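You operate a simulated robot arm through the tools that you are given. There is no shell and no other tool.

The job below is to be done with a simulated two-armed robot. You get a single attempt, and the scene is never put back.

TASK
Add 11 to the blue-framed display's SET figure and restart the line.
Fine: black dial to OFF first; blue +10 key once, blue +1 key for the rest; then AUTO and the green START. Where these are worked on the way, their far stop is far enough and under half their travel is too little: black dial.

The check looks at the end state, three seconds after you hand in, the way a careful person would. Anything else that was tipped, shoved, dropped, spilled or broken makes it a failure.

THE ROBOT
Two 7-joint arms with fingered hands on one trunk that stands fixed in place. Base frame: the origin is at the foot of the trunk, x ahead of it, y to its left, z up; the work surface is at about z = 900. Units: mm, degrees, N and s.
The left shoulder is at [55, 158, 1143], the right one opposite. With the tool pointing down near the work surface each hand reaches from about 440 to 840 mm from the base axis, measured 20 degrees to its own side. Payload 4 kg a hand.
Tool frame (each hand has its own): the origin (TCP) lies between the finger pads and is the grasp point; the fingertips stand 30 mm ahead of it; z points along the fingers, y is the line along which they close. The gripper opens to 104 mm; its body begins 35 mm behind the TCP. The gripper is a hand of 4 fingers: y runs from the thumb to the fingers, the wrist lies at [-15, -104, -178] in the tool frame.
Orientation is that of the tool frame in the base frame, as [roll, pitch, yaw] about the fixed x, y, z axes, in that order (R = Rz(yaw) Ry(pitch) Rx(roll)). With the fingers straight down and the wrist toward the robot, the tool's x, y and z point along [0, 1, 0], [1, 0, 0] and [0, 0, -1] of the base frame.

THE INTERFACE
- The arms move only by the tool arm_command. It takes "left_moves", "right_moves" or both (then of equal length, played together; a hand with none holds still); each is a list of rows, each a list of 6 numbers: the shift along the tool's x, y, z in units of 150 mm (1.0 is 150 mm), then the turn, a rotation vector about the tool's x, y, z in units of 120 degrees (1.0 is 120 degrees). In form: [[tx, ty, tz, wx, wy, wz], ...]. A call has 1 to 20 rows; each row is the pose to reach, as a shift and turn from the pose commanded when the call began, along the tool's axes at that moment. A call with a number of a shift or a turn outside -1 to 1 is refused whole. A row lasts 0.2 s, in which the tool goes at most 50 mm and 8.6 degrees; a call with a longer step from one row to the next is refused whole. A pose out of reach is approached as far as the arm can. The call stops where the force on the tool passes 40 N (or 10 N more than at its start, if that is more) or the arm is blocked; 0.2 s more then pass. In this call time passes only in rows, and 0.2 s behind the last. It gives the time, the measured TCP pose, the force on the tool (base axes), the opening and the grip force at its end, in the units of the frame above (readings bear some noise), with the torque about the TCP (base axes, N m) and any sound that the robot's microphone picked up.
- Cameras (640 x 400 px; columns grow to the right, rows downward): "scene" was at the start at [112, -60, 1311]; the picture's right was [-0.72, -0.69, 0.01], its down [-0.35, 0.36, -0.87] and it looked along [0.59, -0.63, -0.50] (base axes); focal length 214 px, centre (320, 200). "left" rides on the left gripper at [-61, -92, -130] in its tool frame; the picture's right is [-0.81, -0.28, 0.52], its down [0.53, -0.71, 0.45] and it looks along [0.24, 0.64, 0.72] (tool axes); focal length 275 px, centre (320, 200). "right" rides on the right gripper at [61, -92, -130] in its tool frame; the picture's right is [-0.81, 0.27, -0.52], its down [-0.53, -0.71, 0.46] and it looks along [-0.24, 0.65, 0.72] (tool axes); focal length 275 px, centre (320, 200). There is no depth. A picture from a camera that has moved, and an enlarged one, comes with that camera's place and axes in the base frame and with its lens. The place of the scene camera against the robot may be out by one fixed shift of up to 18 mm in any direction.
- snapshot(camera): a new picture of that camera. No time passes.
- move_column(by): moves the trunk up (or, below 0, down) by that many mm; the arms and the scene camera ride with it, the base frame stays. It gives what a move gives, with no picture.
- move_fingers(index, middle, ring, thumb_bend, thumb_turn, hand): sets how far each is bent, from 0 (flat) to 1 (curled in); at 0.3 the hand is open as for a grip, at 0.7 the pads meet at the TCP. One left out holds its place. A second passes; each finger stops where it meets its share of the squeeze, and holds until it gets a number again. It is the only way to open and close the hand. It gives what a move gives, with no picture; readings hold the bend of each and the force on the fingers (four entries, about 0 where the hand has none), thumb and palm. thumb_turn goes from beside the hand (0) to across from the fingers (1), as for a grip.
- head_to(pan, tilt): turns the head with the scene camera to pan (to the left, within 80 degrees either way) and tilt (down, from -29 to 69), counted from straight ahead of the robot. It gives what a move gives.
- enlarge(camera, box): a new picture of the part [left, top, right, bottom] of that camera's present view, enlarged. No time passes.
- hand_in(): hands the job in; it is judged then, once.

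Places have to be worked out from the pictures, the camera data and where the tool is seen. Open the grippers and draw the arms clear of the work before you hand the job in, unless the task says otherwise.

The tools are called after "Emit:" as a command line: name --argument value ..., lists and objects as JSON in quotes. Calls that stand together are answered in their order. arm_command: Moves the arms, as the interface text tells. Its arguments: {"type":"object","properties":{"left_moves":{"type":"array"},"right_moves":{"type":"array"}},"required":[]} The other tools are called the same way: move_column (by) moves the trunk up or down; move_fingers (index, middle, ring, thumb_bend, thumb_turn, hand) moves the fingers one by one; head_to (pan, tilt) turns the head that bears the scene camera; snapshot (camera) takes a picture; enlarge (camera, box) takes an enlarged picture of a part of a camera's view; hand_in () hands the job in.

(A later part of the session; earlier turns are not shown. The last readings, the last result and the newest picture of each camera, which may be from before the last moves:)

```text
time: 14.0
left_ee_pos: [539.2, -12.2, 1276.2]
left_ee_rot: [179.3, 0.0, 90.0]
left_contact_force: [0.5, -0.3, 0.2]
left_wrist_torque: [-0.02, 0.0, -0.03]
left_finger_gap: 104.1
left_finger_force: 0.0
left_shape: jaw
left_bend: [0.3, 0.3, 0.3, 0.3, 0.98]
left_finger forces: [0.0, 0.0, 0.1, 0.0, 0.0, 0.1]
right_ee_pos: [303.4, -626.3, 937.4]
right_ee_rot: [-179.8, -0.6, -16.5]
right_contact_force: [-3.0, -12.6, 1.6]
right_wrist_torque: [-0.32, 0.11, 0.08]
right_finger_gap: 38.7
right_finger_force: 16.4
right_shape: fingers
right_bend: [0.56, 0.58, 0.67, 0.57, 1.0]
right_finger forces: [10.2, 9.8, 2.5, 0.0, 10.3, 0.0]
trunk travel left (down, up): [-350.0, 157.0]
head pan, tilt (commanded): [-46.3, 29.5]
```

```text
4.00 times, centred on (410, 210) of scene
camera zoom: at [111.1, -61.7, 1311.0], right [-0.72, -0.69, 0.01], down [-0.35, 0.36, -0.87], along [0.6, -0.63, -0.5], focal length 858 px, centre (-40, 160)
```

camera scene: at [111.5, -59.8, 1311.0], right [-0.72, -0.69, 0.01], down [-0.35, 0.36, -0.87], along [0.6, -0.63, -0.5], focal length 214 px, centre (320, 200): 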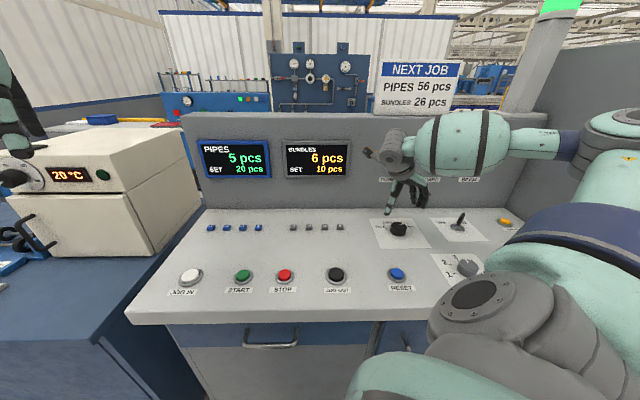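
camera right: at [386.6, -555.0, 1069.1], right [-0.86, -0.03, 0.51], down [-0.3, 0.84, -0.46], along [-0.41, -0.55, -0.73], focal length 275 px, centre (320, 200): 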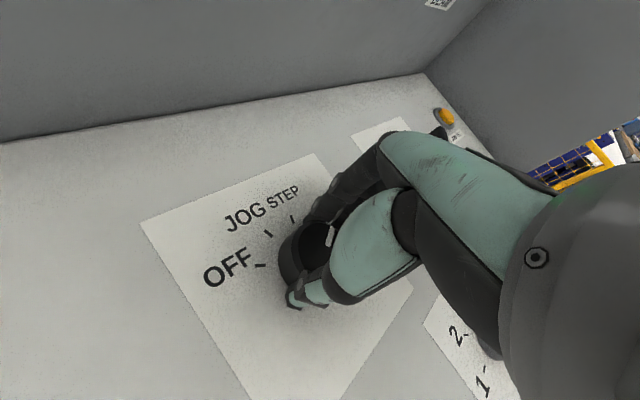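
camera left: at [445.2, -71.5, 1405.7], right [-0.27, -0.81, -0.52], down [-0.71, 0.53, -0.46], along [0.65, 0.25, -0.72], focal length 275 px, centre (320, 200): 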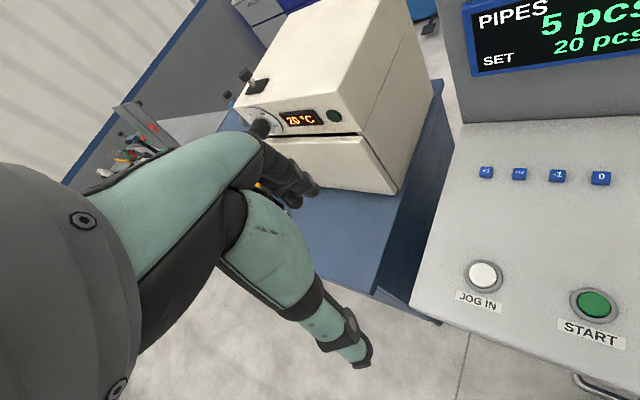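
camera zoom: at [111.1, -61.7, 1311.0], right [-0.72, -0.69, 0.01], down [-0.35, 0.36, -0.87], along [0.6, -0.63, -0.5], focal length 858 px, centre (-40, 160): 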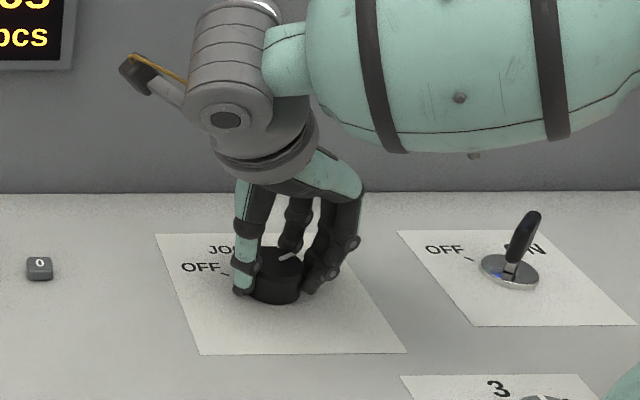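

The grip holds with about 10 N on index, middle and thumb. I turn 30° counter-clockwise first and check the forces and the dial.

Emit:
arm_command --right_moves '[[0, 0, 0, 0, 0, -0.05], [0, 0, 0, 0, 0, -0.1], [0, 0, 0, 0, 0, -0.15], [0, 0, 0, 0, 0, -0.2], [0, 0, 0, 0, 0, -0.25]]'

Emit:
snapshot --camera "right"

Emit:
enlarge --camera "scene" --box '[360, 160, 460, 260]'

```text
time: 15.2
left_ee_pos: [539.2, -10.9, 1276.1]
left_ee_rot: [179.3, -0.1, 90.1]
left_contact_force: [1.5, -0.2, -0.1]
left_wrist_torque: [0.03, 0.01, -0.01]
left_finger_gap: 103.9
left_finger_force: 0.0
left_shape: jaw
left_bend: [0.3, 0.3, 0.3, 0.3, 0.98]
left_finger forces: [0.1, 0.0, 0.1, 0.0, 0.1, 0.0]
right_ee_pos: [303.3, -624.6, 937.7]
right_ee_rot: [180.0, -0.7, 13.7]
right_contact_force: [-2.1, -9.6, 4.8]
right_wrist_torque: [-0.27, 0.08, -0.01]
right_finger_gap: 38.5
right_finger_force: 17.0
right_shape: fingers
right_bend: [0.56, 0.58, 0.67, 0.58, 1.0]
right_finger forces: [8.3, 9.3, 4.4, 0.0, 11.7, 0.1]
trunk travel left (down, up): [-350.0, 157.0]
head pan, tilt (commanded): [-46.3, 29.5]
```

```text
taken
camera right: at [339.9, -520.6, 1068.3], right [-0.73, -0.46, 0.51], down [-0.68, 0.57, -0.46], along [-0.08, -0.68, -0.73], focal length 275 px, centre (320, 200)
```

right: 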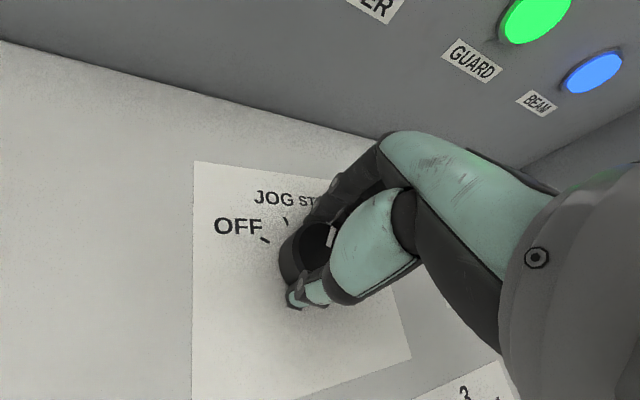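

```text
4.00 times, centred on (410, 210) of scene
camera zoom: at [111.1, -60.7, 1311.0], right [-0.72, -0.69, 0.01], down [-0.35, 0.36, -0.87], along [0.6, -0.63, -0.5], focal length 858 px, centre (-40, 160)
```

zoom: 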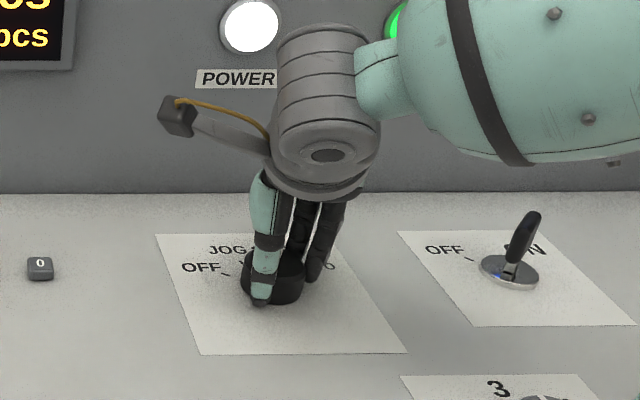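

The white pointer stays fixed relative to the hand, so the knob turns with it. I continue another 60°.

Emit:
arm_command --right_moves '[[0, 0, 0, 0, 0, -0.0625], [0, 0, 0, 0, 0, -0.125], [0, 0, 0, 0, 0, -0.1875], [0, 0, 0, 0, 0, -0.25], [0, 0, 0, 0, 0, -0.3125], [0, 0, 0, 0, 0, -0.375], [0, 0, 0, 0, 0, -0.4375], [0, 0, 0, 0, 0, -0.5]]'

Emit:
snapshot --camera "right"

Emit:
enlarge --camera "scene" --box '[360, 160, 460, 260]'

```text
time: 17.0
left_ee_pos: [542.2, -6.2, 1274.9]
left_ee_rot: [179.4, 0.1, 90.1]
left_contact_force: [1.2, 0.6, 0.4]
left_wrist_torque: [-0.03, 0.02, 0.03]
left_finger_gap: 103.7
left_finger_force: 0.0
left_shape: jaw
left_bend: [0.3, 0.3, 0.3, 0.3, 0.98]
left_finger forces: [0.1, 0.0, 0.1, 0.0, 0.0, 0.0]
right_ee_pos: [306.3, -623.2, 940.3]
right_ee_rot: [179.1, 0.1, 73.7]
right_contact_force: [3.9, -2.4, 7.0]
right_wrist_torque: [-0.1, -0.19, -0.1]
right_finger_gap: 37.7
right_finger_force: 14.9
right_shape: fingers
right_bend: [0.6, 0.61, 0.69, 0.55, 1.0]
right_finger forces: [7.8, 7.6, 1.5, 0.1, 12.4, 0.0]
trunk travel left (down, up): [-350.0, 157.0]
head pan, tilt (commanded): [-46.3, 29.5]
```

```text
taken
camera right: at [234.4, -537.9, 1069.3], right [0.03, -0.85, 0.52], down [-0.83, -0.31, -0.47], along [0.56, -0.42, -0.71], focal length 275 px, centre (320, 200)
```

right: 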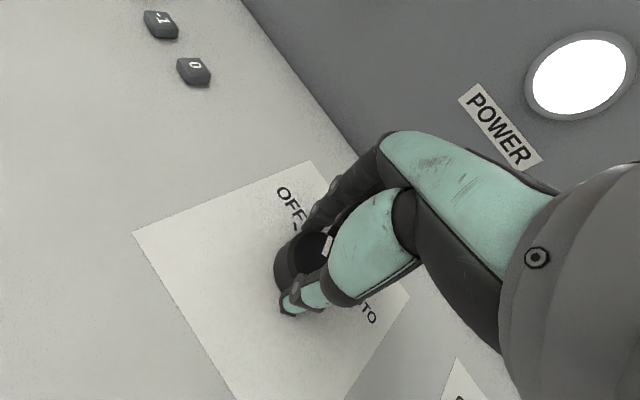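

```text
4.00 times, centred on (410, 210) of scene
camera zoom: at [114.0, -56.7, 1311.1], right [-0.72, -0.69, 0.01], down [-0.35, 0.35, -0.87], along [0.59, -0.63, -0.5], focal length 858 px, centre (-40, 160)
```

zoom: 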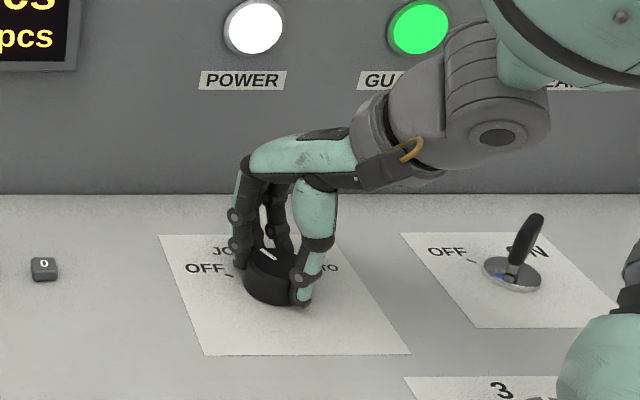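

The pointer has turned about 90° and is near JOG, with modest forces. I continue 36° more to reach the OFF stop.

Emit:
arm_command --right_moves '[[0, 0, 0, 0, 0, -0.0625], [0, 0, 0, 0, 0, -0.125], [0, 0, 0, 0, 0, -0.1875], [0, 0, 0, 0, 0, -0.25], [0, 0, 0, 0, 0, -0.28], [0, 0, 0, 0, 0, -0.3]]'

Emit:
enlarge --camera "right" --box '[200, 150, 440, 340]'

Emit:
enlarge --camera "scene" --box '[360, 160, 460, 260]'

```text
time: 18.4
left_ee_pos: [538.3, -7.2, 1276.4]
left_ee_rot: [179.4, 0.1, 90.1]
left_contact_force: [0.5, -0.3, -0.3]
left_wrist_torque: [-0.03, 0.02, 0.01]
left_finger_gap: 104.0
left_finger_force: 0.0
left_shape: jaw
left_bend: [0.3, 0.3, 0.3, 0.3, 0.98]
left_finger forces: [0.0, 0.1, 0.1, 0.1, 0.0, 0.1]
right_ee_pos: [303.4, -622.9, 939.0]
right_ee_rot: [179.4, 0.3, 109.6]
right_contact_force: [4.5, 7.0, 17.8]
right_wrist_torque: [0.2, -0.17, -0.07]
right_finger_gap: 37.3
right_finger_force: 15.9
right_shape: fingers
right_bend: [0.59, 0.6, 0.69, 0.56, 0.99]
right_finger forces: [10.0, 8.3, 0.9, 0.0, 13.2, 0.0]
trunk travel left (down, up): [-350.0, 157.0]
head pan, tilt (commanded): [-46.3, 29.5]
```

```text
2.11 times, centred on (320, 245) of right
camera zoom: at [195.2, -594.5, 1067.9], right [0.53, -0.67, 0.53], down [-0.49, -0.74, -0.46], along [0.7, -0.01, -0.72], focal length 580 px, centre (320, 105)
```

zoom: 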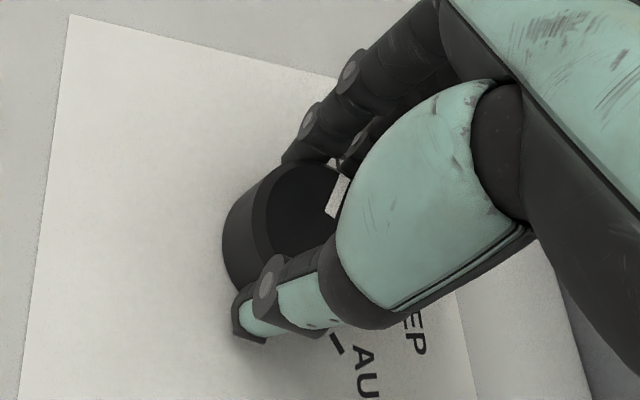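

```text
4.00 times, centred on (410, 210) of scene
camera zoom: at [111.7, -56.8, 1311.2], right [-0.72, -0.69, 0.01], down [-0.35, 0.35, -0.87], along [0.6, -0.63, -0.5], focal length 858 px, centre (-40, 160)
```

zoom: 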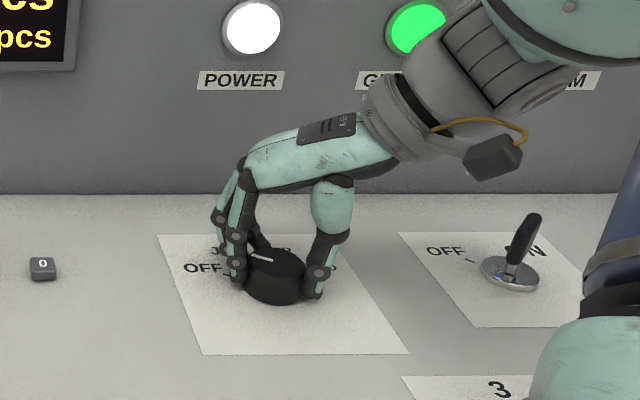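

The pointer now points left at OFF after about 126° of turning. I release by opening the fingers, then rise straight up and check.

Emit:
move_fingers --hand "right" --index 0.3 --middle 0.3 --ring 0.3 --thumb_bend 0.3

Emit:
arm_command --right_moves '[[0, 0, -0.2, 0, 0, 0], [0, 0, -0.45, 0, 0, 0], [0, 0, -0.7, 0, 0, 0], [0, 0, -0.7, 0, 0, 0]]'

Emit:
snapshot --camera "right"

Emit:
enlarge --camera "scene" --box '[360, 160, 460, 260]'

Emit:
snapshot --camera "scene"

```text
time: 19.4
left_ee_pos: [539.4, -9.3, 1275.6]
left_ee_rot: [179.3, 0.1, 90.2]
left_contact_force: [-0.7, -0.3, -0.1]
left_wrist_torque: [0.01, -0.01, -0.01]
left_finger_gap: 103.5
left_finger_force: 0.1
left_shape: jaw
left_bend: [0.3, 0.3, 0.3, 0.3, 0.98]
left_finger forces: [0.0, 0.0, 0.1, 0.0, 0.1, 0.1]
right_ee_pos: [303.0, -624.4, 935.9]
right_ee_rot: [179.4, 0.1, 109.6]
right_contact_force: [-0.5, 0.3, 0.2]
right_wrist_torque: [0.05, 0.01, 0.02]
right_finger_gap: 102.7
right_finger_force: 0.0
right_shape: fingers
right_bend: [0.3, 0.3, 0.3, 0.3, 0.98]
right_finger forces: [0.0, 0.1, 0.1, 0.0, 0.0, 0.0]
trunk travel left (down, up): [-350.0, 157.0]
head pan, tilt (commanded): [-46.3, 29.5]
```

```text
time: 20.4
left_ee_pos: [539.6, -10.7, 1276.4]
left_ee_rot: [179.3, -0.1, 90.1]
left_contact_force: [-0.2, 0.2, -0.3]
left_wrist_torque: [-0.03, -0.01, -0.02]
left_finger_gap: 103.8
left_finger_force: 0.1
left_shape: jaw
left_bend: [0.3, 0.3, 0.3, 0.3, 0.98]
left_finger forces: [0.0, 0.1, 0.1, 0.1, 0.0, 0.0]
right_ee_pos: [303.9, -624.2, 1043.3]
right_ee_rot: [179.4, 0.3, 109.7]
right_contact_force: [-0.8, -0.3, -0.4]
right_wrist_torque: [0.01, 0.0, -0.01]
right_finger_gap: 102.8
right_finger_force: 0.1
right_shape: fingers
right_bend: [0.3, 0.3, 0.3, 0.3, 0.98]
right_finger forces: [0.1, 0.0, 0.0, 0.0, 0.1, 0.0]
trunk travel left (down, up): [-350.0, 157.0]
head pan, tilt (commanded): [-46.3, 29.5]
```

```text
taken
camera right: at [195.5, -596.4, 1172.4], right [0.53, -0.67, 0.52], down [-0.49, -0.74, -0.46], along [0.7, -0.01, -0.72], focal length 275 px, centre (320, 200)
```

right: 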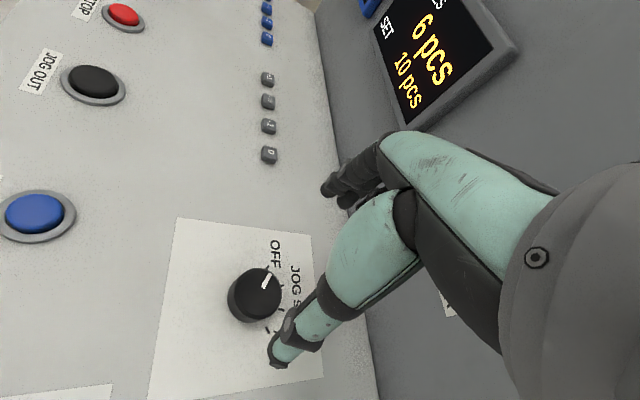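

```text
4.00 times, centred on (410, 210) of scene
camera zoom: at [112.2, -60.5, 1310.9], right [-0.72, -0.69, 0.01], down [-0.35, 0.36, -0.87], along [0.59, -0.63, -0.5], focal length 858 px, centre (-40, 160)
```

zoom: 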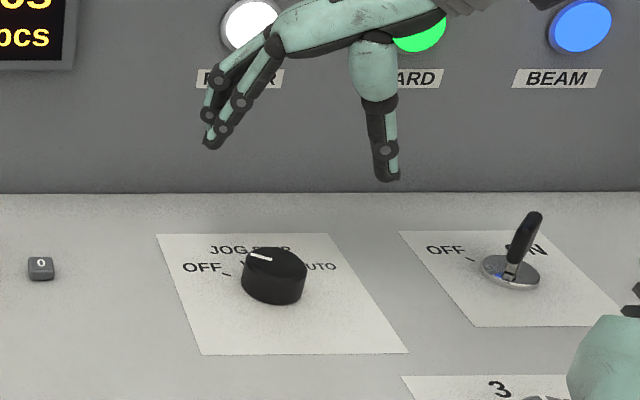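

```text
taken
camera scene: at [112.2, -60.5, 1310.9], right [-0.72, -0.69, 0.01], down [-0.35, 0.36, -0.87], along [0.59, -0.63, -0.5], focal length 214 px, centre (320, 200)
```

scene: 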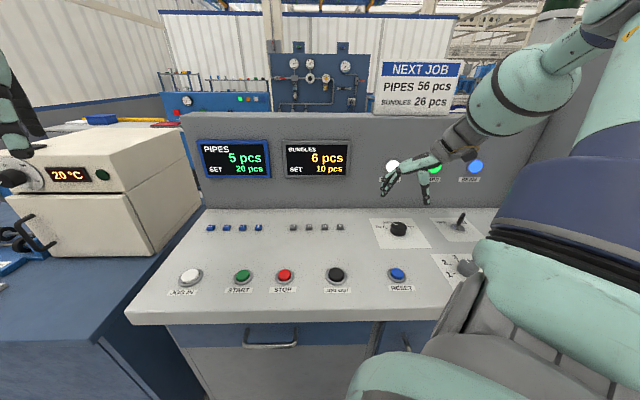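

The hand is clear, so I enlarge the dial to check whether the pointer is on the OFF tick.

Emit:
enlarge --camera "right" --box '[190, 220, 320, 350]'

Emit:
enlarge --camera "scene" --box '[375, 210, 435, 250]'

Emit:
enlarge --camera "scene" --box '[180, 130, 360, 240]'

```text
3.08 times, centred on (255, 285) of right
camera zoom: at [195.5, -596.4, 1172.4], right [0.53, -0.67, 0.52], down [-0.49, -0.74, -0.46], along [0.7, -0.01, -0.72], focal length 847 px, centre (520, -62)
```

zoom: 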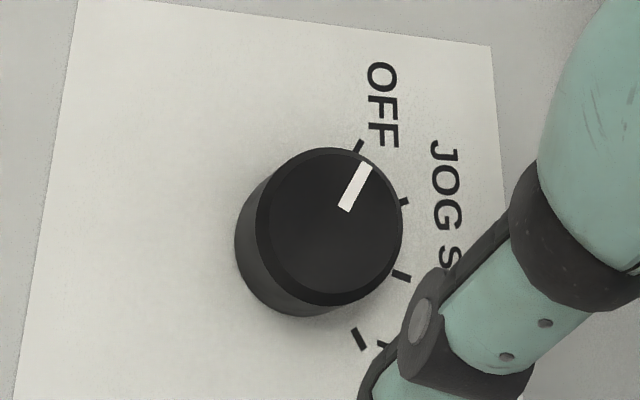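

```text
10.00 times, centred on (405, 230) of scene
camera zoom: at [112.2, -60.5, 1310.9], right [-0.72, -0.69, 0.01], down [-0.35, 0.36, -0.87], along [0.59, -0.63, -0.5], focal length 2145 px, centre (-530, -100)
```

zoom: 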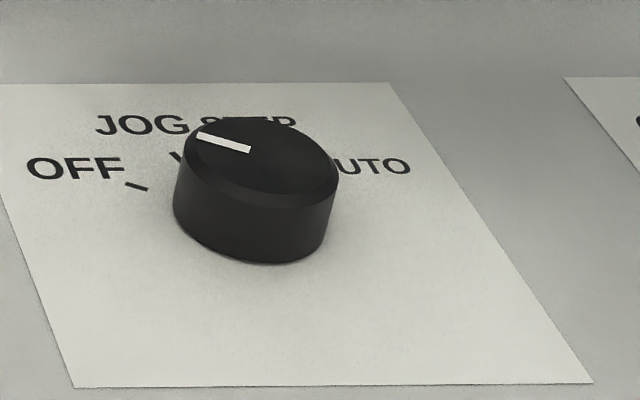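

```text
3.56 times, centred on (270, 185) of scene
camera zoom: at [112.2, -60.5, 1310.9], right [-0.72, -0.69, 0.01], down [-0.35, 0.36, -0.87], along [0.59, -0.63, -0.5], focal length 763 px, centre (498, 253)
```

zoom: 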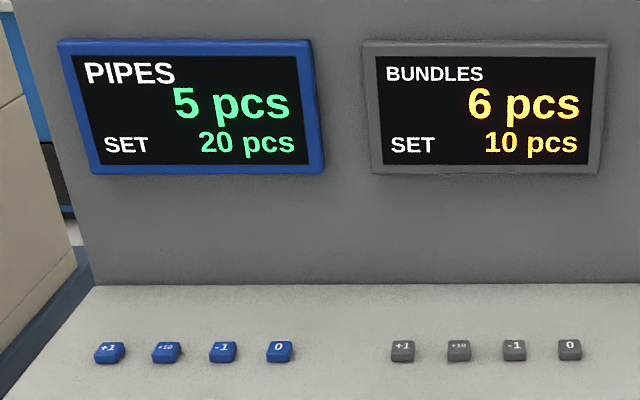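

The pointer is on OFF (about -60°), and SET still reads 20. I move the left arm up and outward to free space for the right arm, and set the right hand to the pointing shape.

Emit:
arm_command --left_moves '[[0.2, 0, -0.1, 0, 0, 0], [0.45, 0, -0.2, 0, 0, 0], [0.7, 0, -0.3, 0, 0, 0], [0.85, 0, -0.3, 0, 0, 0], [0.85, 0, -0.3, 0, 0, 0]]'

Emit:
move_fingers --hand "right" --index 0.38 --middle 1.0 --ring 1.0 --thumb_bend 0.0 --thumb_turn 1.0

Emit:
snapshot --camera "right"

Emit:
snapshot --camera "scene"

```text
time: 21.6
left_ee_pos: [537.8, 116.4, 1320.2]
left_ee_rot: [179.2, 0.0, 90.1]
left_contact_force: [0.4, 0.6, 0.0]
left_wrist_torque: [0.0, 0.02, 0.03]
left_finger_gap: 103.8
left_finger_force: 0.0
left_shape: jaw
left_bend: [0.3, 0.3, 0.3, 0.3, 0.98]
left_finger forces: [0.1, 0.0, 0.1, 0.1, 0.0, 0.0]
right_ee_pos: [303.4, -624.9, 1042.9]
right_ee_rot: [179.4, 0.2, 109.6]
right_contact_force: [0.5, -0.4, 0.2]
right_wrist_torque: [-0.04, -0.01, -0.02]
right_finger_gap: 102.7
right_finger_force: 0.1
right_shape: fingers
right_bend: [0.3, 0.3, 0.3, 0.3, 0.98]
right_finger forces: [0.0, 0.0, 0.1, 0.0, 0.0, 0.1]
trunk travel left (down, up): [-350.0, 157.0]
head pan, tilt (commanded): [-46.3, 29.5]
```

```text
time: 22.6
left_ee_pos: [538.3, 116.8, 1321.7]
left_ee_rot: [179.3, -0.1, 90.2]
left_contact_force: [-0.6, 0.1, 0.3]
left_wrist_torque: [0.01, 0.01, 0.04]
left_finger_gap: 103.9
left_finger_force: 0.1
left_shape: jaw
left_bend: [0.3, 0.3, 0.3, 0.3, 0.98]
left_finger forces: [0.1, 0.1, 0.0, 0.0, 0.0, 0.0]
right_ee_pos: [303.2, -623.6, 1042.7]
right_ee_rot: [179.4, 0.3, 109.6]
right_contact_force: [0.4, -0.2, 0.0]
right_wrist_torque: [-0.05, -0.02, 0.03]
right_finger_gap: 112.6
right_finger_force: 0.1
right_shape: fingers
right_bend: [0.38, 1.0, 1.0, 0.0, 0.95]
right_finger forces: [0.1, 0.1, 0.0, 0.0, 0.0, 0.1]
trunk travel left (down, up): [-350.0, 157.0]
head pan, tilt (commanded): [-46.3, 29.5]
```

```text
taken
camera right: at [195.3, -596.1, 1172.3], right [0.53, -0.67, 0.52], down [-0.49, -0.74, -0.46], along [0.7, -0.01, -0.72], focal length 275 px, centre (320, 200)
```

right: 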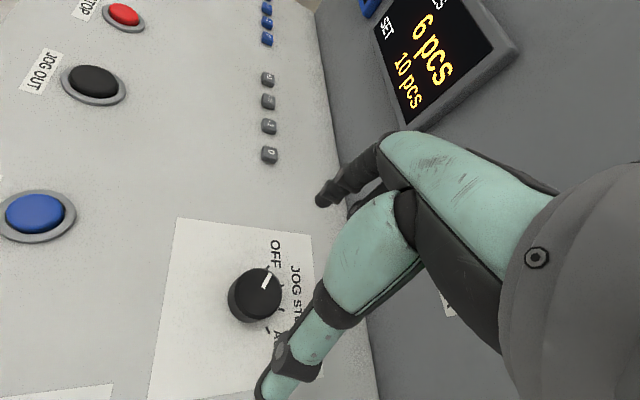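

```text
taken
camera scene: at [111.9, -60.0, 1311.0], right [-0.72, -0.69, 0.01], down [-0.35, 0.36, -0.87], along [0.59, -0.63, -0.5], focal length 214 px, centre (320, 200)
```

scene: 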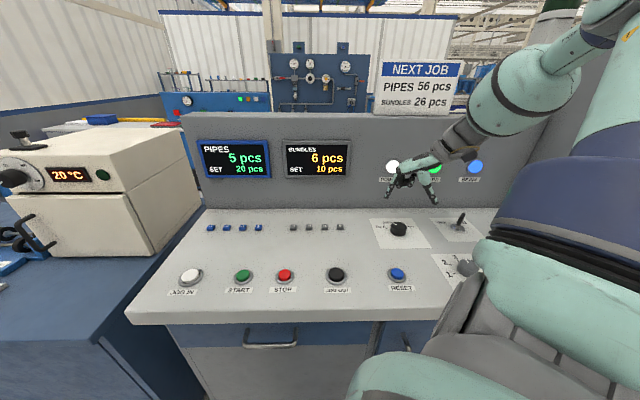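

The scene camera now sees the hand side-on, so I enlarge it to compare how far the index and thumb protrude.

Emit:
enlarge --camera "scene" --box '[375, 145, 455, 215]'

Emit:
enlarge --camera "right" --box '[240, 140, 420, 240]'

```text
5.71 times, centred on (415, 180) of scene
camera zoom: at [111.9, -60.0, 1311.0], right [-0.72, -0.69, 0.01], down [-0.35, 0.36, -0.87], along [0.59, -0.63, -0.5], focal length 1226 px, centre (-223, 314)
```

zoom: 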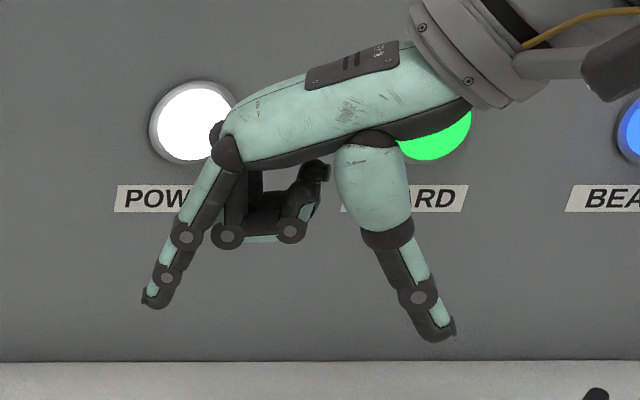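

```text
3.56 times, centred on (330, 190) of right
camera zoom: at [195.3, -596.1, 1172.3], right [0.53, -0.67, 0.52], down [-0.49, -0.74, -0.46], along [0.7, -0.01, -0.72], focal length 979 px, centre (284, 236)
```

zoom: 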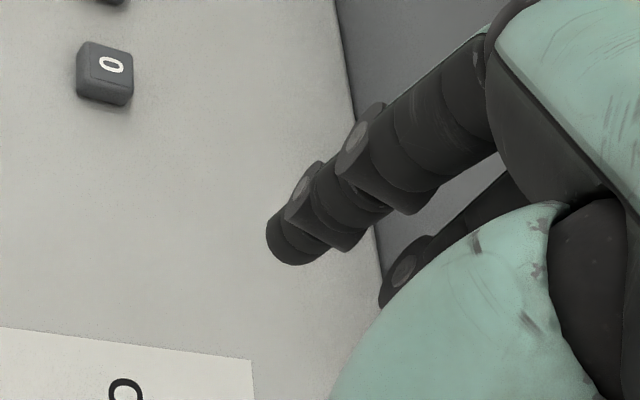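

The index protrudes about 14 mm beyond the thumb and slants outward. I bend the index to 0.5 to make it steeper and look again.

Emit:
move_fingers --hand "right" --index 0.5

Emit:
enlarge --camera "scene" --box '[375, 145, 455, 215]'

Emit:
enlarge --camera "right" --box '[240, 140, 420, 300]'

```text
time: 23.6
left_ee_pos: [538.3, 118.0, 1319.7]
left_ee_rot: [179.3, 0.0, 90.1]
left_contact_force: [0.2, 0.0, 0.9]
left_wrist_torque: [0.02, 0.02, 0.03]
left_finger_gap: 103.9
left_finger_force: 0.1
left_shape: jaw
left_bend: [0.3, 0.3, 0.3, 0.3, 0.98]
left_finger forces: [0.1, 0.0, 0.1, 0.1, 0.0, 0.0]
right_ee_pos: [303.6, -623.6, 1042.8]
right_ee_rot: [179.4, 0.1, 109.6]
right_contact_force: [-0.9, 0.3, -0.3]
right_wrist_torque: [0.01, 0.01, -0.02]
right_finger_gap: 97.5
right_finger_force: 0.1
right_shape: fingers
right_bend: [0.5, 1.0, 1.0, 0.0, 0.95]
right_finger forces: [0.0, 0.0, 0.1, 0.1, 0.0, 0.0]
trunk travel left (down, up): [-350.0, 157.0]
head pan, tilt (commanded): [-46.3, 29.5]
```

```text
5.71 times, centred on (415, 180) of scene
camera zoom: at [111.9, -60.0, 1311.0], right [-0.72, -0.69, 0.01], down [-0.35, 0.36, -0.87], along [0.59, -0.63, -0.5], focal length 1226 px, centre (-223, 314)
```

zoom: 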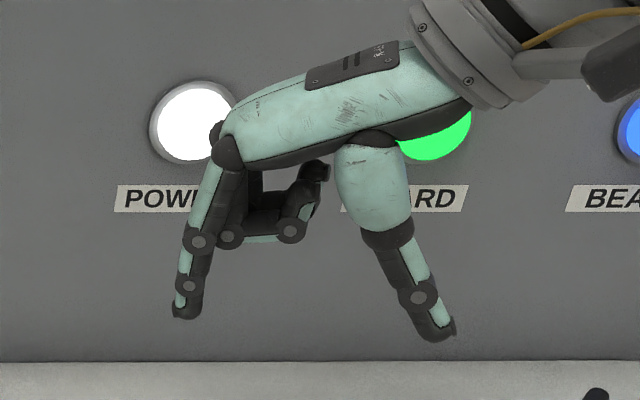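

```text
2.50 times, centred on (330, 220) of right
camera zoom: at [195.3, -596.0, 1172.4], right [0.53, -0.67, 0.52], down [-0.49, -0.74, -0.46], along [0.7, -0.01, -0.72], focal length 688 px, centre (295, 150)
```

zoom: 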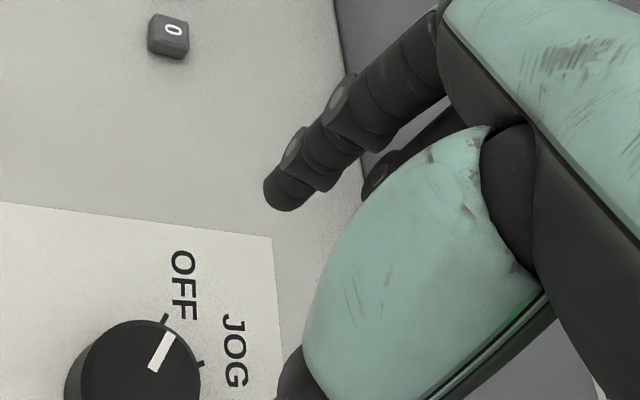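

The index is now nearly vertical, with its tip at about (4, 33.5, 37) in the tool frame. I carry the hand leftward along the desk, above everything, turning gradually back toward yaw 44.

Emit:
arm_command --right_moves '[[0.094, 0.177, -0.06, 0, 0, 0.0367], [0.188, 0.354, -0.13, 0, 0, 0.0733], [0.281, 0.532, -0.13, 0, 0, 0.11], [0.375, 0.709, -0.13, 0, 0, 0.1467], [0.469, 0.886, -0.13, 0, 0, 0.1833]]'

```text
time: 24.8
left_ee_pos: [537.9, 118.4, 1319.2]
left_ee_rot: [179.4, 0.0, 90.1]
left_contact_force: [0.5, -0.3, -0.2]
left_wrist_torque: [0.0, -0.01, 0.0]
left_finger_gap: 104.0
left_finger_force: 0.1
left_shape: jaw
left_bend: [0.3, 0.3, 0.3, 0.3, 0.98]
left_finger forces: [0.1, 0.0, 0.0, 0.0, 0.0, 0.0]
right_ee_pos: [407.2, -512.0, 1063.4]
right_ee_rot: [179.3, 0.0, 87.7]
right_contact_force: [-0.8, -1.1, 0.6]
right_wrist_torque: [-0.04, -0.03, -0.01]
right_finger_gap: 97.7
right_finger_force: 0.1
right_shape: fingers
right_bend: [0.5, 1.0, 1.0, 0.0, 0.95]
right_finger forces: [0.0, 0.1, 0.0, 0.0, 0.0, 0.0]
trunk travel left (down, up): [-350.0, 157.0]
head pan, tilt (commanded): [-46.3, 29.5]
```

The hand is at (407, -512, 1063), as intended. I go on another 150 mm along the desk with 22° more turn.

Emit:
arm_command --right_moves '[[0.144, 0.139, 0, 0, 0, 0.0367], [0.288, 0.278, 0, 0, 0, 0.0733], [0.432, 0.417, 0, 0, 0, 0.11], [0.576, 0.556, 0, 0, 0, 0.1467], [0.72, 0.695, 0, 0, 0, 0.1833]]'

```text
time: 26.0
left_ee_pos: [540.8, 116.5, 1320.7]
left_ee_rot: [179.4, -0.2, 90.2]
left_contact_force: [-0.8, -1.2, -0.2]
left_wrist_torque: [0.03, 0.0, -0.02]
left_finger_gap: 103.8
left_finger_force: 0.0
left_shape: jaw
left_bend: [0.3, 0.3, 0.3, 0.3, 0.98]
left_finger forces: [0.0, 0.1, 0.0, 0.0, 0.1, 0.0]
right_ee_pos: [504.2, -531.4, 1007.4]
right_ee_rot: [179.1, -3.7, 68.9]
right_contact_force: [-0.2, -1.0, -0.5]
right_wrist_torque: [0.01, 0.01, 0.0]
right_finger_gap: 97.6
right_finger_force: 0.1
right_shape: fingers
right_bend: [0.5, 1.0, 1.0, 0.0, 0.95]
right_finger forces: [0.1, 0.0, 0.0, 0.0, 0.0, 0.1]
right hand out of reach, approached as far as the arm can: row 2, 3, 4, 5
trunk travel left (down, up): [-350.0, 157.0]
head pan, tilt (commanded): [-46.3, 29.5]
```

The arm reports out of reach and sagged to (504, -531, 1007), so it probably sits in an awkward joint configuration. I take pictures before moving again.

Emit:
snapshot --camera "scene"

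Emit:
snapshot --camera "right"

Emit:
snapshot --camera "left"

```text
taken
camera scene: at [113.4, -60.7, 1310.8], right [-0.72, -0.69, 0.01], down [-0.35, 0.36, -0.87], along [0.59, -0.63, -0.5], focal length 214 px, centre (320, 200)
```

scene: 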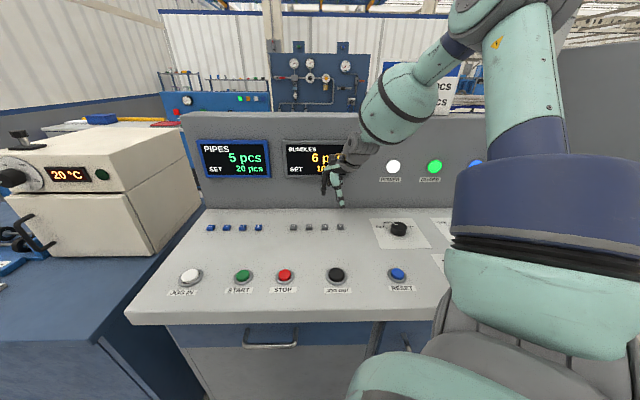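

```text
taken
camera right: at [435.7, -446.8, 1140.4], right [-0.06, -0.88, 0.47], down [-0.84, -0.21, -0.5], along [0.54, -0.42, -0.73], focal length 275 px, centre (320, 200)
```

right: 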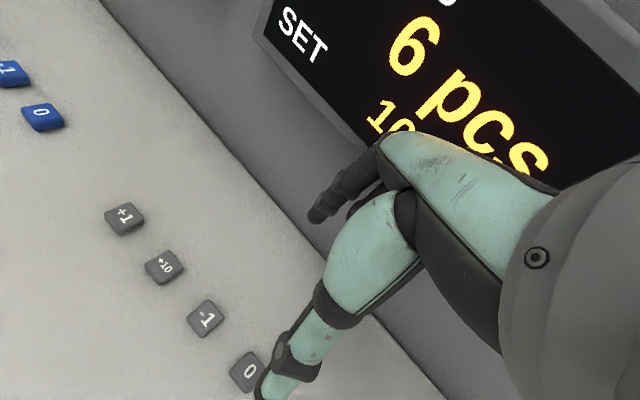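

```text
taken
camera left: at [445.8, 55.2, 1449.7], right [-0.27, -0.81, -0.52], down [-0.71, 0.53, -0.46], along [0.65, 0.25, -0.72], focal length 275 px, centre (320, 200)
```

left: 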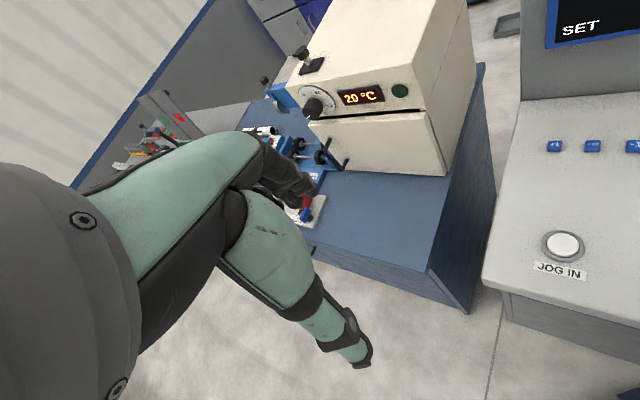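

The hand hangs close to the back panel at f ≈ 732 mm, with the panel at about 795. I make one small move up and back toward the robot, to see how the commanded pose carries on from here.

Emit:
arm_command --right_moves '[[0.105, -0.245, -0.133, 0, 0, 0]]'

```text
time: 26.4
left_ee_pos: [535.7, 119.1, 1321.8]
left_ee_rot: [179.0, 0.0, 90.1]
left_contact_force: [-0.8, -0.7, 0.2]
left_wrist_torque: [-0.01, -0.01, -0.01]
left_finger_gap: 104.1
left_finger_force: 0.0
left_shape: jaw
left_bend: [0.3, 0.3, 0.3, 0.3, 0.98]
left_finger forces: [0.0, 0.1, 0.0, 0.1, 0.0, 0.0]
right_ee_pos: [469.6, -525.3, 1022.3]
right_ee_rot: [178.9, -4.4, 69.2]
right_contact_force: [-1.0, 0.2, -0.1]
right_wrist_torque: [0.02, 0.01, 0.01]
right_finger_gap: 97.3
right_finger_force: 0.1
right_shape: fingers
right_bend: [0.5, 1.0, 1.0, 0.0, 0.95]
right_finger forces: [0.0, 0.0, 0.0, 0.1, 0.0, 0.1]
right hand out of reach, approached as far as the arm can: row 1
trunk travel left (down, up): [-350.0, 157.0]
head pan, tilt (commanded): [-46.3, 29.5]
```

The arm seems stuck at y ≈ -525 in this posture, which came from the large counter-clockwise turn. I rise and turn back toward yaw 44 to let the elbow drop, then check whether the pose is reached again.

Emit:
arm_command --right_moves '[[0, -0.1, -0.1, 0, 0, 0.05], [0, -0.2, -0.2, 0, 0, 0.1], [0, -0.3, -0.3, 0, 0, 0.15], [0, -0.3, -0.4, 0, 0, 0.2]]'

Emit:
snapshot --camera "scene"

```text
time: 27.4
left_ee_pos: [538.8, 117.2, 1320.5]
left_ee_rot: [179.4, -0.1, 90.0]
left_contact_force: [-0.8, 0.6, 0.0]
left_wrist_torque: [0.0, 0.02, 0.01]
left_finger_gap: 103.9
left_finger_force: 0.1
left_shape: jaw
left_bend: [0.3, 0.3, 0.3, 0.3, 0.98]
left_finger forces: [0.0, 0.0, 0.0, 0.0, 0.0, 0.0]
right_ee_pos: [416.0, -609.4, 981.3]
right_ee_rot: [-179.6, -6.1, 46.1]
right_contact_force: [-0.1, 0.8, 0.3]
right_wrist_torque: [-0.03, 0.03, 0.04]
right_finger_gap: 97.3
right_finger_force: 0.0
right_shape: fingers
right_bend: [0.5, 1.0, 1.0, 0.0, 0.95]
right_finger forces: [0.0, 0.0, 0.0, 0.0, 0.0, 0.1]
right hand out of reach, approached as far as the arm can: row 1, 2, 3, 4
trunk travel left (down, up): [-350.0, 157.0]
head pan, tilt (commanded): [-46.3, 29.5]
```

```text
taken
camera scene: at [112.8, -60.2, 1310.9], right [-0.72, -0.69, 0.01], down [-0.35, 0.36, -0.87], along [0.59, -0.63, -0.5], focal length 214 px, centre (320, 200)
```

scene: 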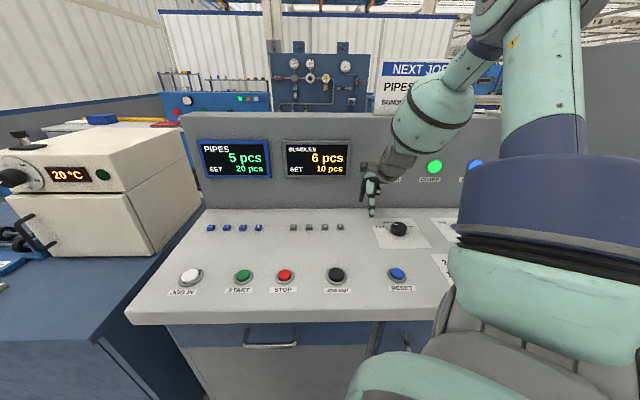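

Turning clockwise made it worse and the hand sank to z = 981, so in this posture the wrist is at its clockwise limit. I turn counter-clockwise again while rising and backing off from the panel.

Emit:
arm_command --right_moves '[[0, -0.05, -0.1, 0, 0, -0.06], [0, -0.1, -0.2, 0, 0, -0.12], [0, -0.15, -0.3, 0, 0, -0.18], [0, -0.2, -0.35, 0, 0, -0.24], [0, -0.2, -0.35, 0, 0, -0.3]]'

Emit:
snapshot --camera "scene"

```text
time: 28.6
left_ee_pos: [538.4, 117.6, 1321.9]
left_ee_rot: [179.2, -0.1, 90.2]
left_contact_force: [0.2, 0.7, -0.5]
left_wrist_torque: [0.01, 0.01, -0.02]
left_finger_gap: 103.8
left_finger_force: 0.1
left_shape: jaw
left_bend: [0.3, 0.3, 0.3, 0.3, 0.98]
left_finger forces: [0.0, 0.0, 0.0, 0.0, 0.0, 0.0]
right_ee_pos: [391.8, -593.6, 1038.3]
right_ee_rot: [178.1, -3.4, 81.0]
right_contact_force: [0.6, -0.2, -0.2]
right_wrist_torque: [0.03, 0.02, 0.04]
right_finger_gap: 97.2
right_finger_force: 0.0
right_shape: fingers
right_bend: [0.5, 1.0, 1.0, 0.0, 0.95]
right_finger forces: [0.0, 0.0, 0.1, 0.1, 0.1, 0.0]
trunk travel left (down, up): [-350.0, 157.0]
head pan, tilt (commanded): [-46.3, 29.5]
```

```text
taken
camera scene: at [111.8, -61.0, 1310.9], right [-0.72, -0.69, 0.01], down [-0.35, 0.36, -0.87], along [0.6, -0.63, -0.5], focal length 214 px, centre (320, 200)
```

scene: 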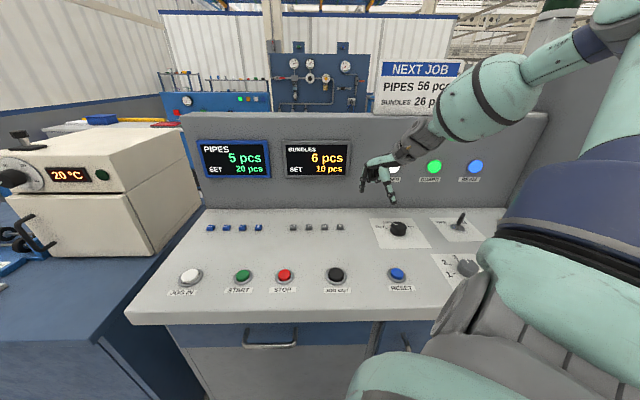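

The pose is reached again at (392, -594, 1038), yaw 81. I level the tilt and return above the dial at z ≈ 1070, where the whole yaw range was reachable, so the arm can go back to its earlier posture.

Emit:
arm_command --right_moves '[[-0.07, -0.11, -0.04, 0.004, -0.007, 0], [-0.145, -0.22, -0.08, 0.008, -0.014, 0], [-0.22, -0.33, -0.13, 0.012, -0.021, 0], [-0.29, -0.44, -0.18, 0.0158, -0.0283, 0], [-0.29, -0.555, -0.2, 0.0158, -0.0283, 0]]'

```text
time: 29.8
left_ee_pos: [537.4, 118.5, 1320.8]
left_ee_rot: [179.3, 0.0, 90.1]
left_contact_force: [-0.4, 0.6, 0.1]
left_wrist_torque: [0.02, 0.0, 0.01]
left_finger_gap: 104.0
left_finger_force: 0.0
left_shape: jaw
left_bend: [0.3, 0.3, 0.3, 0.3, 0.98]
left_finger forces: [0.0, 0.0, 0.0, 0.1, 0.0, 0.1]
right_ee_pos: [302.6, -625.0, 1064.8]
right_ee_rot: [-179.9, 0.1, 81.0]
right_contact_force: [-0.8, 0.6, 0.5]
right_wrist_torque: [0.01, -0.01, 0.0]
right_finger_gap: 97.5
right_finger_force: 0.1
right_shape: fingers
right_bend: [0.5, 1.0, 1.0, 0.0, 0.95]
right_finger forces: [0.0, 0.1, 0.0, 0.0, 0.0, 0.0]
trunk travel left (down, up): [-350.0, 157.0]
head pan, tilt (commanded): [-46.3, 29.5]
```

The hand is level above the dial at yaw 81. I now turn clockwise to yaw 44 while rising to about 1130, retracing the earlier reachable poses.

Emit:
arm_command --right_moves '[[0, 0, -0.09, 0, 0, 0.062], [0, 0, -0.18, 0, 0, 0.124], [0, 0, -0.27, 0, 0, 0.186], [0, 0, -0.36, 0, 0, 0.248], [0, 0, -0.45, 0, 0, 0.308], [0, 0, -0.45, 0, 0, 0.308]]'

Emit:
snapshot --camera "scene"

```text
time: 31.2
left_ee_pos: [536.9, 118.8, 1321.1]
left_ee_rot: [179.3, 0.0, 90.1]
left_contact_force: [0.3, 0.2, -0.5]
left_wrist_torque: [-0.01, 0.03, 0.0]
left_finger_gap: 104.2
left_finger_force: 0.1
left_shape: jaw
left_bend: [0.3, 0.3, 0.3, 0.3, 0.98]
left_finger forces: [0.1, 0.0, 0.1, 0.1, 0.0, 0.0]
right_ee_pos: [313.1, -719.5, 1085.3]
right_ee_rot: [-179.8, -0.1, 44.0]
right_contact_force: [-0.7, -0.1, 0.9]
right_wrist_torque: [0.04, -0.02, -0.01]
right_finger_gap: 97.5
right_finger_force: 0.1
right_shape: fingers
right_bend: [0.5, 1.0, 1.0, 0.0, 0.95]
right_finger forces: [0.0, 0.1, 0.1, 0.1, 0.0, 0.0]
right hand out of reach, approached as far as the arm can: row 3, 4, 5, 6
trunk travel left (down, up): [-350.0, 157.0]
head pan, tilt (commanded): [-46.3, 29.5]
```

```text
taken
camera scene: at [111.9, -59.9, 1311.0], right [-0.72, -0.69, 0.01], down [-0.35, 0.36, -0.87], along [0.59, -0.63, -0.5], focal length 214 px, centre (320, 200)
```

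scene: 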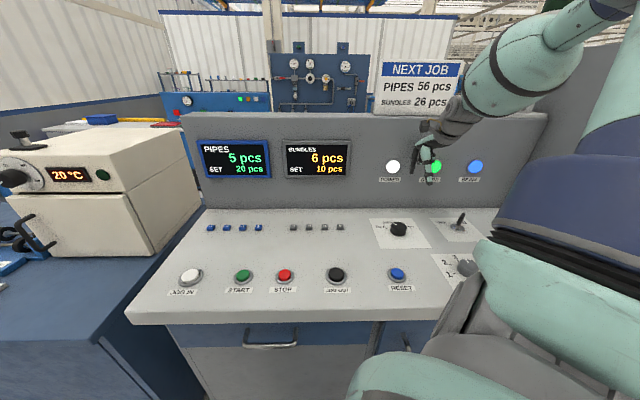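

This posture (elbow high) limits clockwise yaw, but larger yaws stay reachable, and pressing does not need a particular yaw. I turn counter-clockwise again and will work the keys at a yaw of about 120.

Emit:
arm_command --right_moves '[[0.08, -0.04, 0, 0, 0, -0.06], [0.2, -0.1, 0, 0, 0, -0.12], [0.34, -0.17, 0, 0, 0, -0.18], [0.49, -0.24, 0, 0, 0, -0.24], [0.636, -0.303, 0, 0, 0, -0.3]]'

Emit:
move_fingers --hand "right" --thumb_bend 1.0 --thumb_turn 0.0

Emit:
snapshot --camera "right"

Emit:
snapshot --camera "scene"

```text
time: 32.4
left_ee_pos: [537.1, 118.2, 1320.2]
left_ee_rot: [179.4, 0.0, 90.2]
left_contact_force: [-0.1, -0.9, 0.8]
left_wrist_torque: [0.01, 0.03, 0.01]
left_finger_gap: 104.0
left_finger_force: 0.1
left_shape: jaw
left_bend: [0.3, 0.3, 0.3, 0.3, 0.98]
left_finger forces: [0.1, 0.0, 0.0, 0.0, 0.0, 0.1]
right_ee_pos: [353.7, -617.9, 1086.9]
right_ee_rot: [-179.8, -0.1, 80.1]
right_contact_force: [0.1, 0.2, 0.1]
right_wrist_torque: [-0.01, -0.01, -0.01]
right_finger_gap: 97.5
right_finger_force: 0.1
right_shape: fingers
right_bend: [0.5, 1.0, 1.0, 0.0, 0.95]
right_finger forces: [0.0, 0.1, 0.1, 0.0, 0.1, 0.0]
trunk travel left (down, up): [-350.0, 157.0]
head pan, tilt (commanded): [-46.3, 29.5]
```

```text
time: 33.4
left_ee_pos: [537.2, 118.8, 1320.6]
left_ee_rot: [179.3, 0.0, 90.1]
left_contact_force: [0.7, -1.1, -1.7]
left_wrist_torque: [0.01, -0.02, 0.03]
left_finger_gap: 103.6
left_finger_force: 0.1
left_shape: jaw
left_bend: [0.3, 0.3, 0.3, 0.3, 0.98]
left_finger forces: [0.0, 0.1, 0.1, 0.0, 0.1, 0.0]
right_ee_pos: [353.3, -620.1, 1087.6]
right_ee_rot: [-179.8, -0.1, 79.9]
right_contact_force: [-0.1, -0.5, -0.1]
right_wrist_torque: [-0.03, 0.02, 0.0]
right_finger_gap: 55.6
right_finger_force: 0.1
right_shape: fingers
right_bend: [0.5, 1.0, 1.0, 1.0, 0.0]
right_finger forces: [0.0, 0.0, 0.1, 0.1, 0.0, 0.0]
trunk travel left (down, up): [-350.0, 157.0]
head pan, tilt (commanded): [-46.3, 29.5]
```

```text
taken
camera right: at [274.1, -541.9, 1218.0], right [0.13, -0.85, 0.52], down [-0.8, -0.4, -0.45], along [0.59, -0.35, -0.73], focal length 275 px, centre (320, 200)
```

right: 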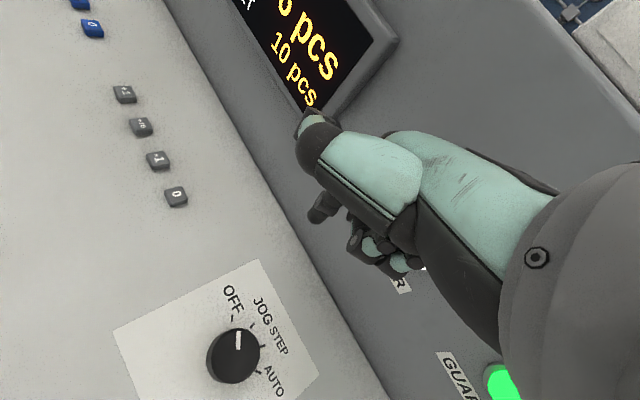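

```text
taken
camera scene: at [111.9, -59.9, 1311.0], right [-0.72, -0.69, 0.01], down [-0.35, 0.36, -0.87], along [0.59, -0.63, -0.5], focal length 214 px, centre (320, 200)
```

scene: 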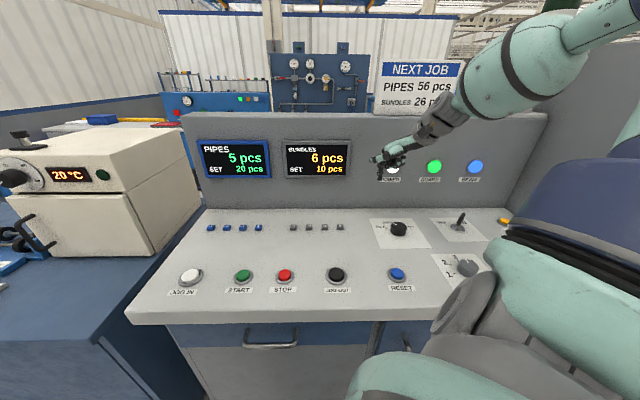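

The index tip is still visible with the thumb tucked aside, and the dial is at OFF. I move toward the keys via (440, -520) at yaw 100.

Emit:
arm_command --right_moves '[[0.12, 0.08, 0, 0, 0, -0.055], [0.27, 0.17, 0, 0, 0, -0.11], [0.43, 0.265, 0, 0, 0, -0.15], [0.59, 0.36, 0, 0, 0, -0.167], [0.751, 0.457, 0, 0, 0, -0.167]]'

```text
time: 34.6
left_ee_pos: [540.2, 118.3, 1319.6]
left_ee_rot: [179.4, 0.0, 90.1]
left_contact_force: [0.0, -0.1, -1.0]
left_wrist_torque: [0.0, 0.03, 0.0]
left_finger_gap: 103.9
left_finger_force: 0.1
left_shape: jaw
left_bend: [0.3, 0.3, 0.3, 0.3, 0.98]
left_finger forces: [0.0, 0.0, 0.0, 0.0, 0.0, 0.1]
right_ee_pos: [439.7, -520.3, 1087.8]
right_ee_rot: [-179.8, -0.1, 100.1]
right_contact_force: [-0.4, -0.1, -1.0]
right_wrist_torque: [0.01, 0.0, -0.01]
right_finger_gap: 55.3
right_finger_force: 0.1
right_shape: fingers
right_bend: [0.5, 1.0, 1.0, 1.0, 0.0]
right_finger forces: [0.0, 0.1, 0.1, 0.1, 0.0, 0.0]
trunk travel left (down, up): [-350.0, 157.0]
head pan, tilt (commanded): [-46.3, 29.5]
```

Reached (440, -520) at yaw 100 as commanded. I continue to (530, -410) at yaw 115.

Emit:
arm_command --right_moves '[[0.12, 0.14, 0, 0, 0, -0.04], [0.245, 0.285, 0, 0, 0, -0.08], [0.37, 0.43, 0, 0, 0, -0.125], [0.495, 0.575, 0, 0, 0, -0.125], [0.617, 0.719, 0, 0, 0, -0.125]]'

```text
time: 35.8
left_ee_pos: [539.4, 117.9, 1321.0]
left_ee_rot: [179.5, -0.1, 90.2]
left_contact_force: [-0.1, -0.7, -0.7]
left_wrist_torque: [0.02, -0.02, -0.01]
left_finger_gap: 104.1
left_finger_force: 0.0
left_shape: jaw
left_bend: [0.3, 0.3, 0.3, 0.3, 0.98]
left_finger forces: [0.0, 0.0, 0.0, 0.1, 0.0, 0.0]
right_ee_pos: [532.0, -413.1, 1086.2]
right_ee_rot: [-179.9, -0.2, 115.0]
right_contact_force: [-0.7, -0.1, 0.1]
right_wrist_torque: [0.03, 0.0, 0.01]
right_finger_gap: 55.7
right_finger_force: 0.0
right_shape: fingers
right_bend: [0.5, 1.0, 1.0, 1.0, 0.0]
right_finger forces: [0.0, 0.0, 0.0, 0.1, 0.0, 0.1]
trunk travel left (down, up): [-350.0, 157.0]
head pan, tilt (commanded): [-46.3, 29.5]
```

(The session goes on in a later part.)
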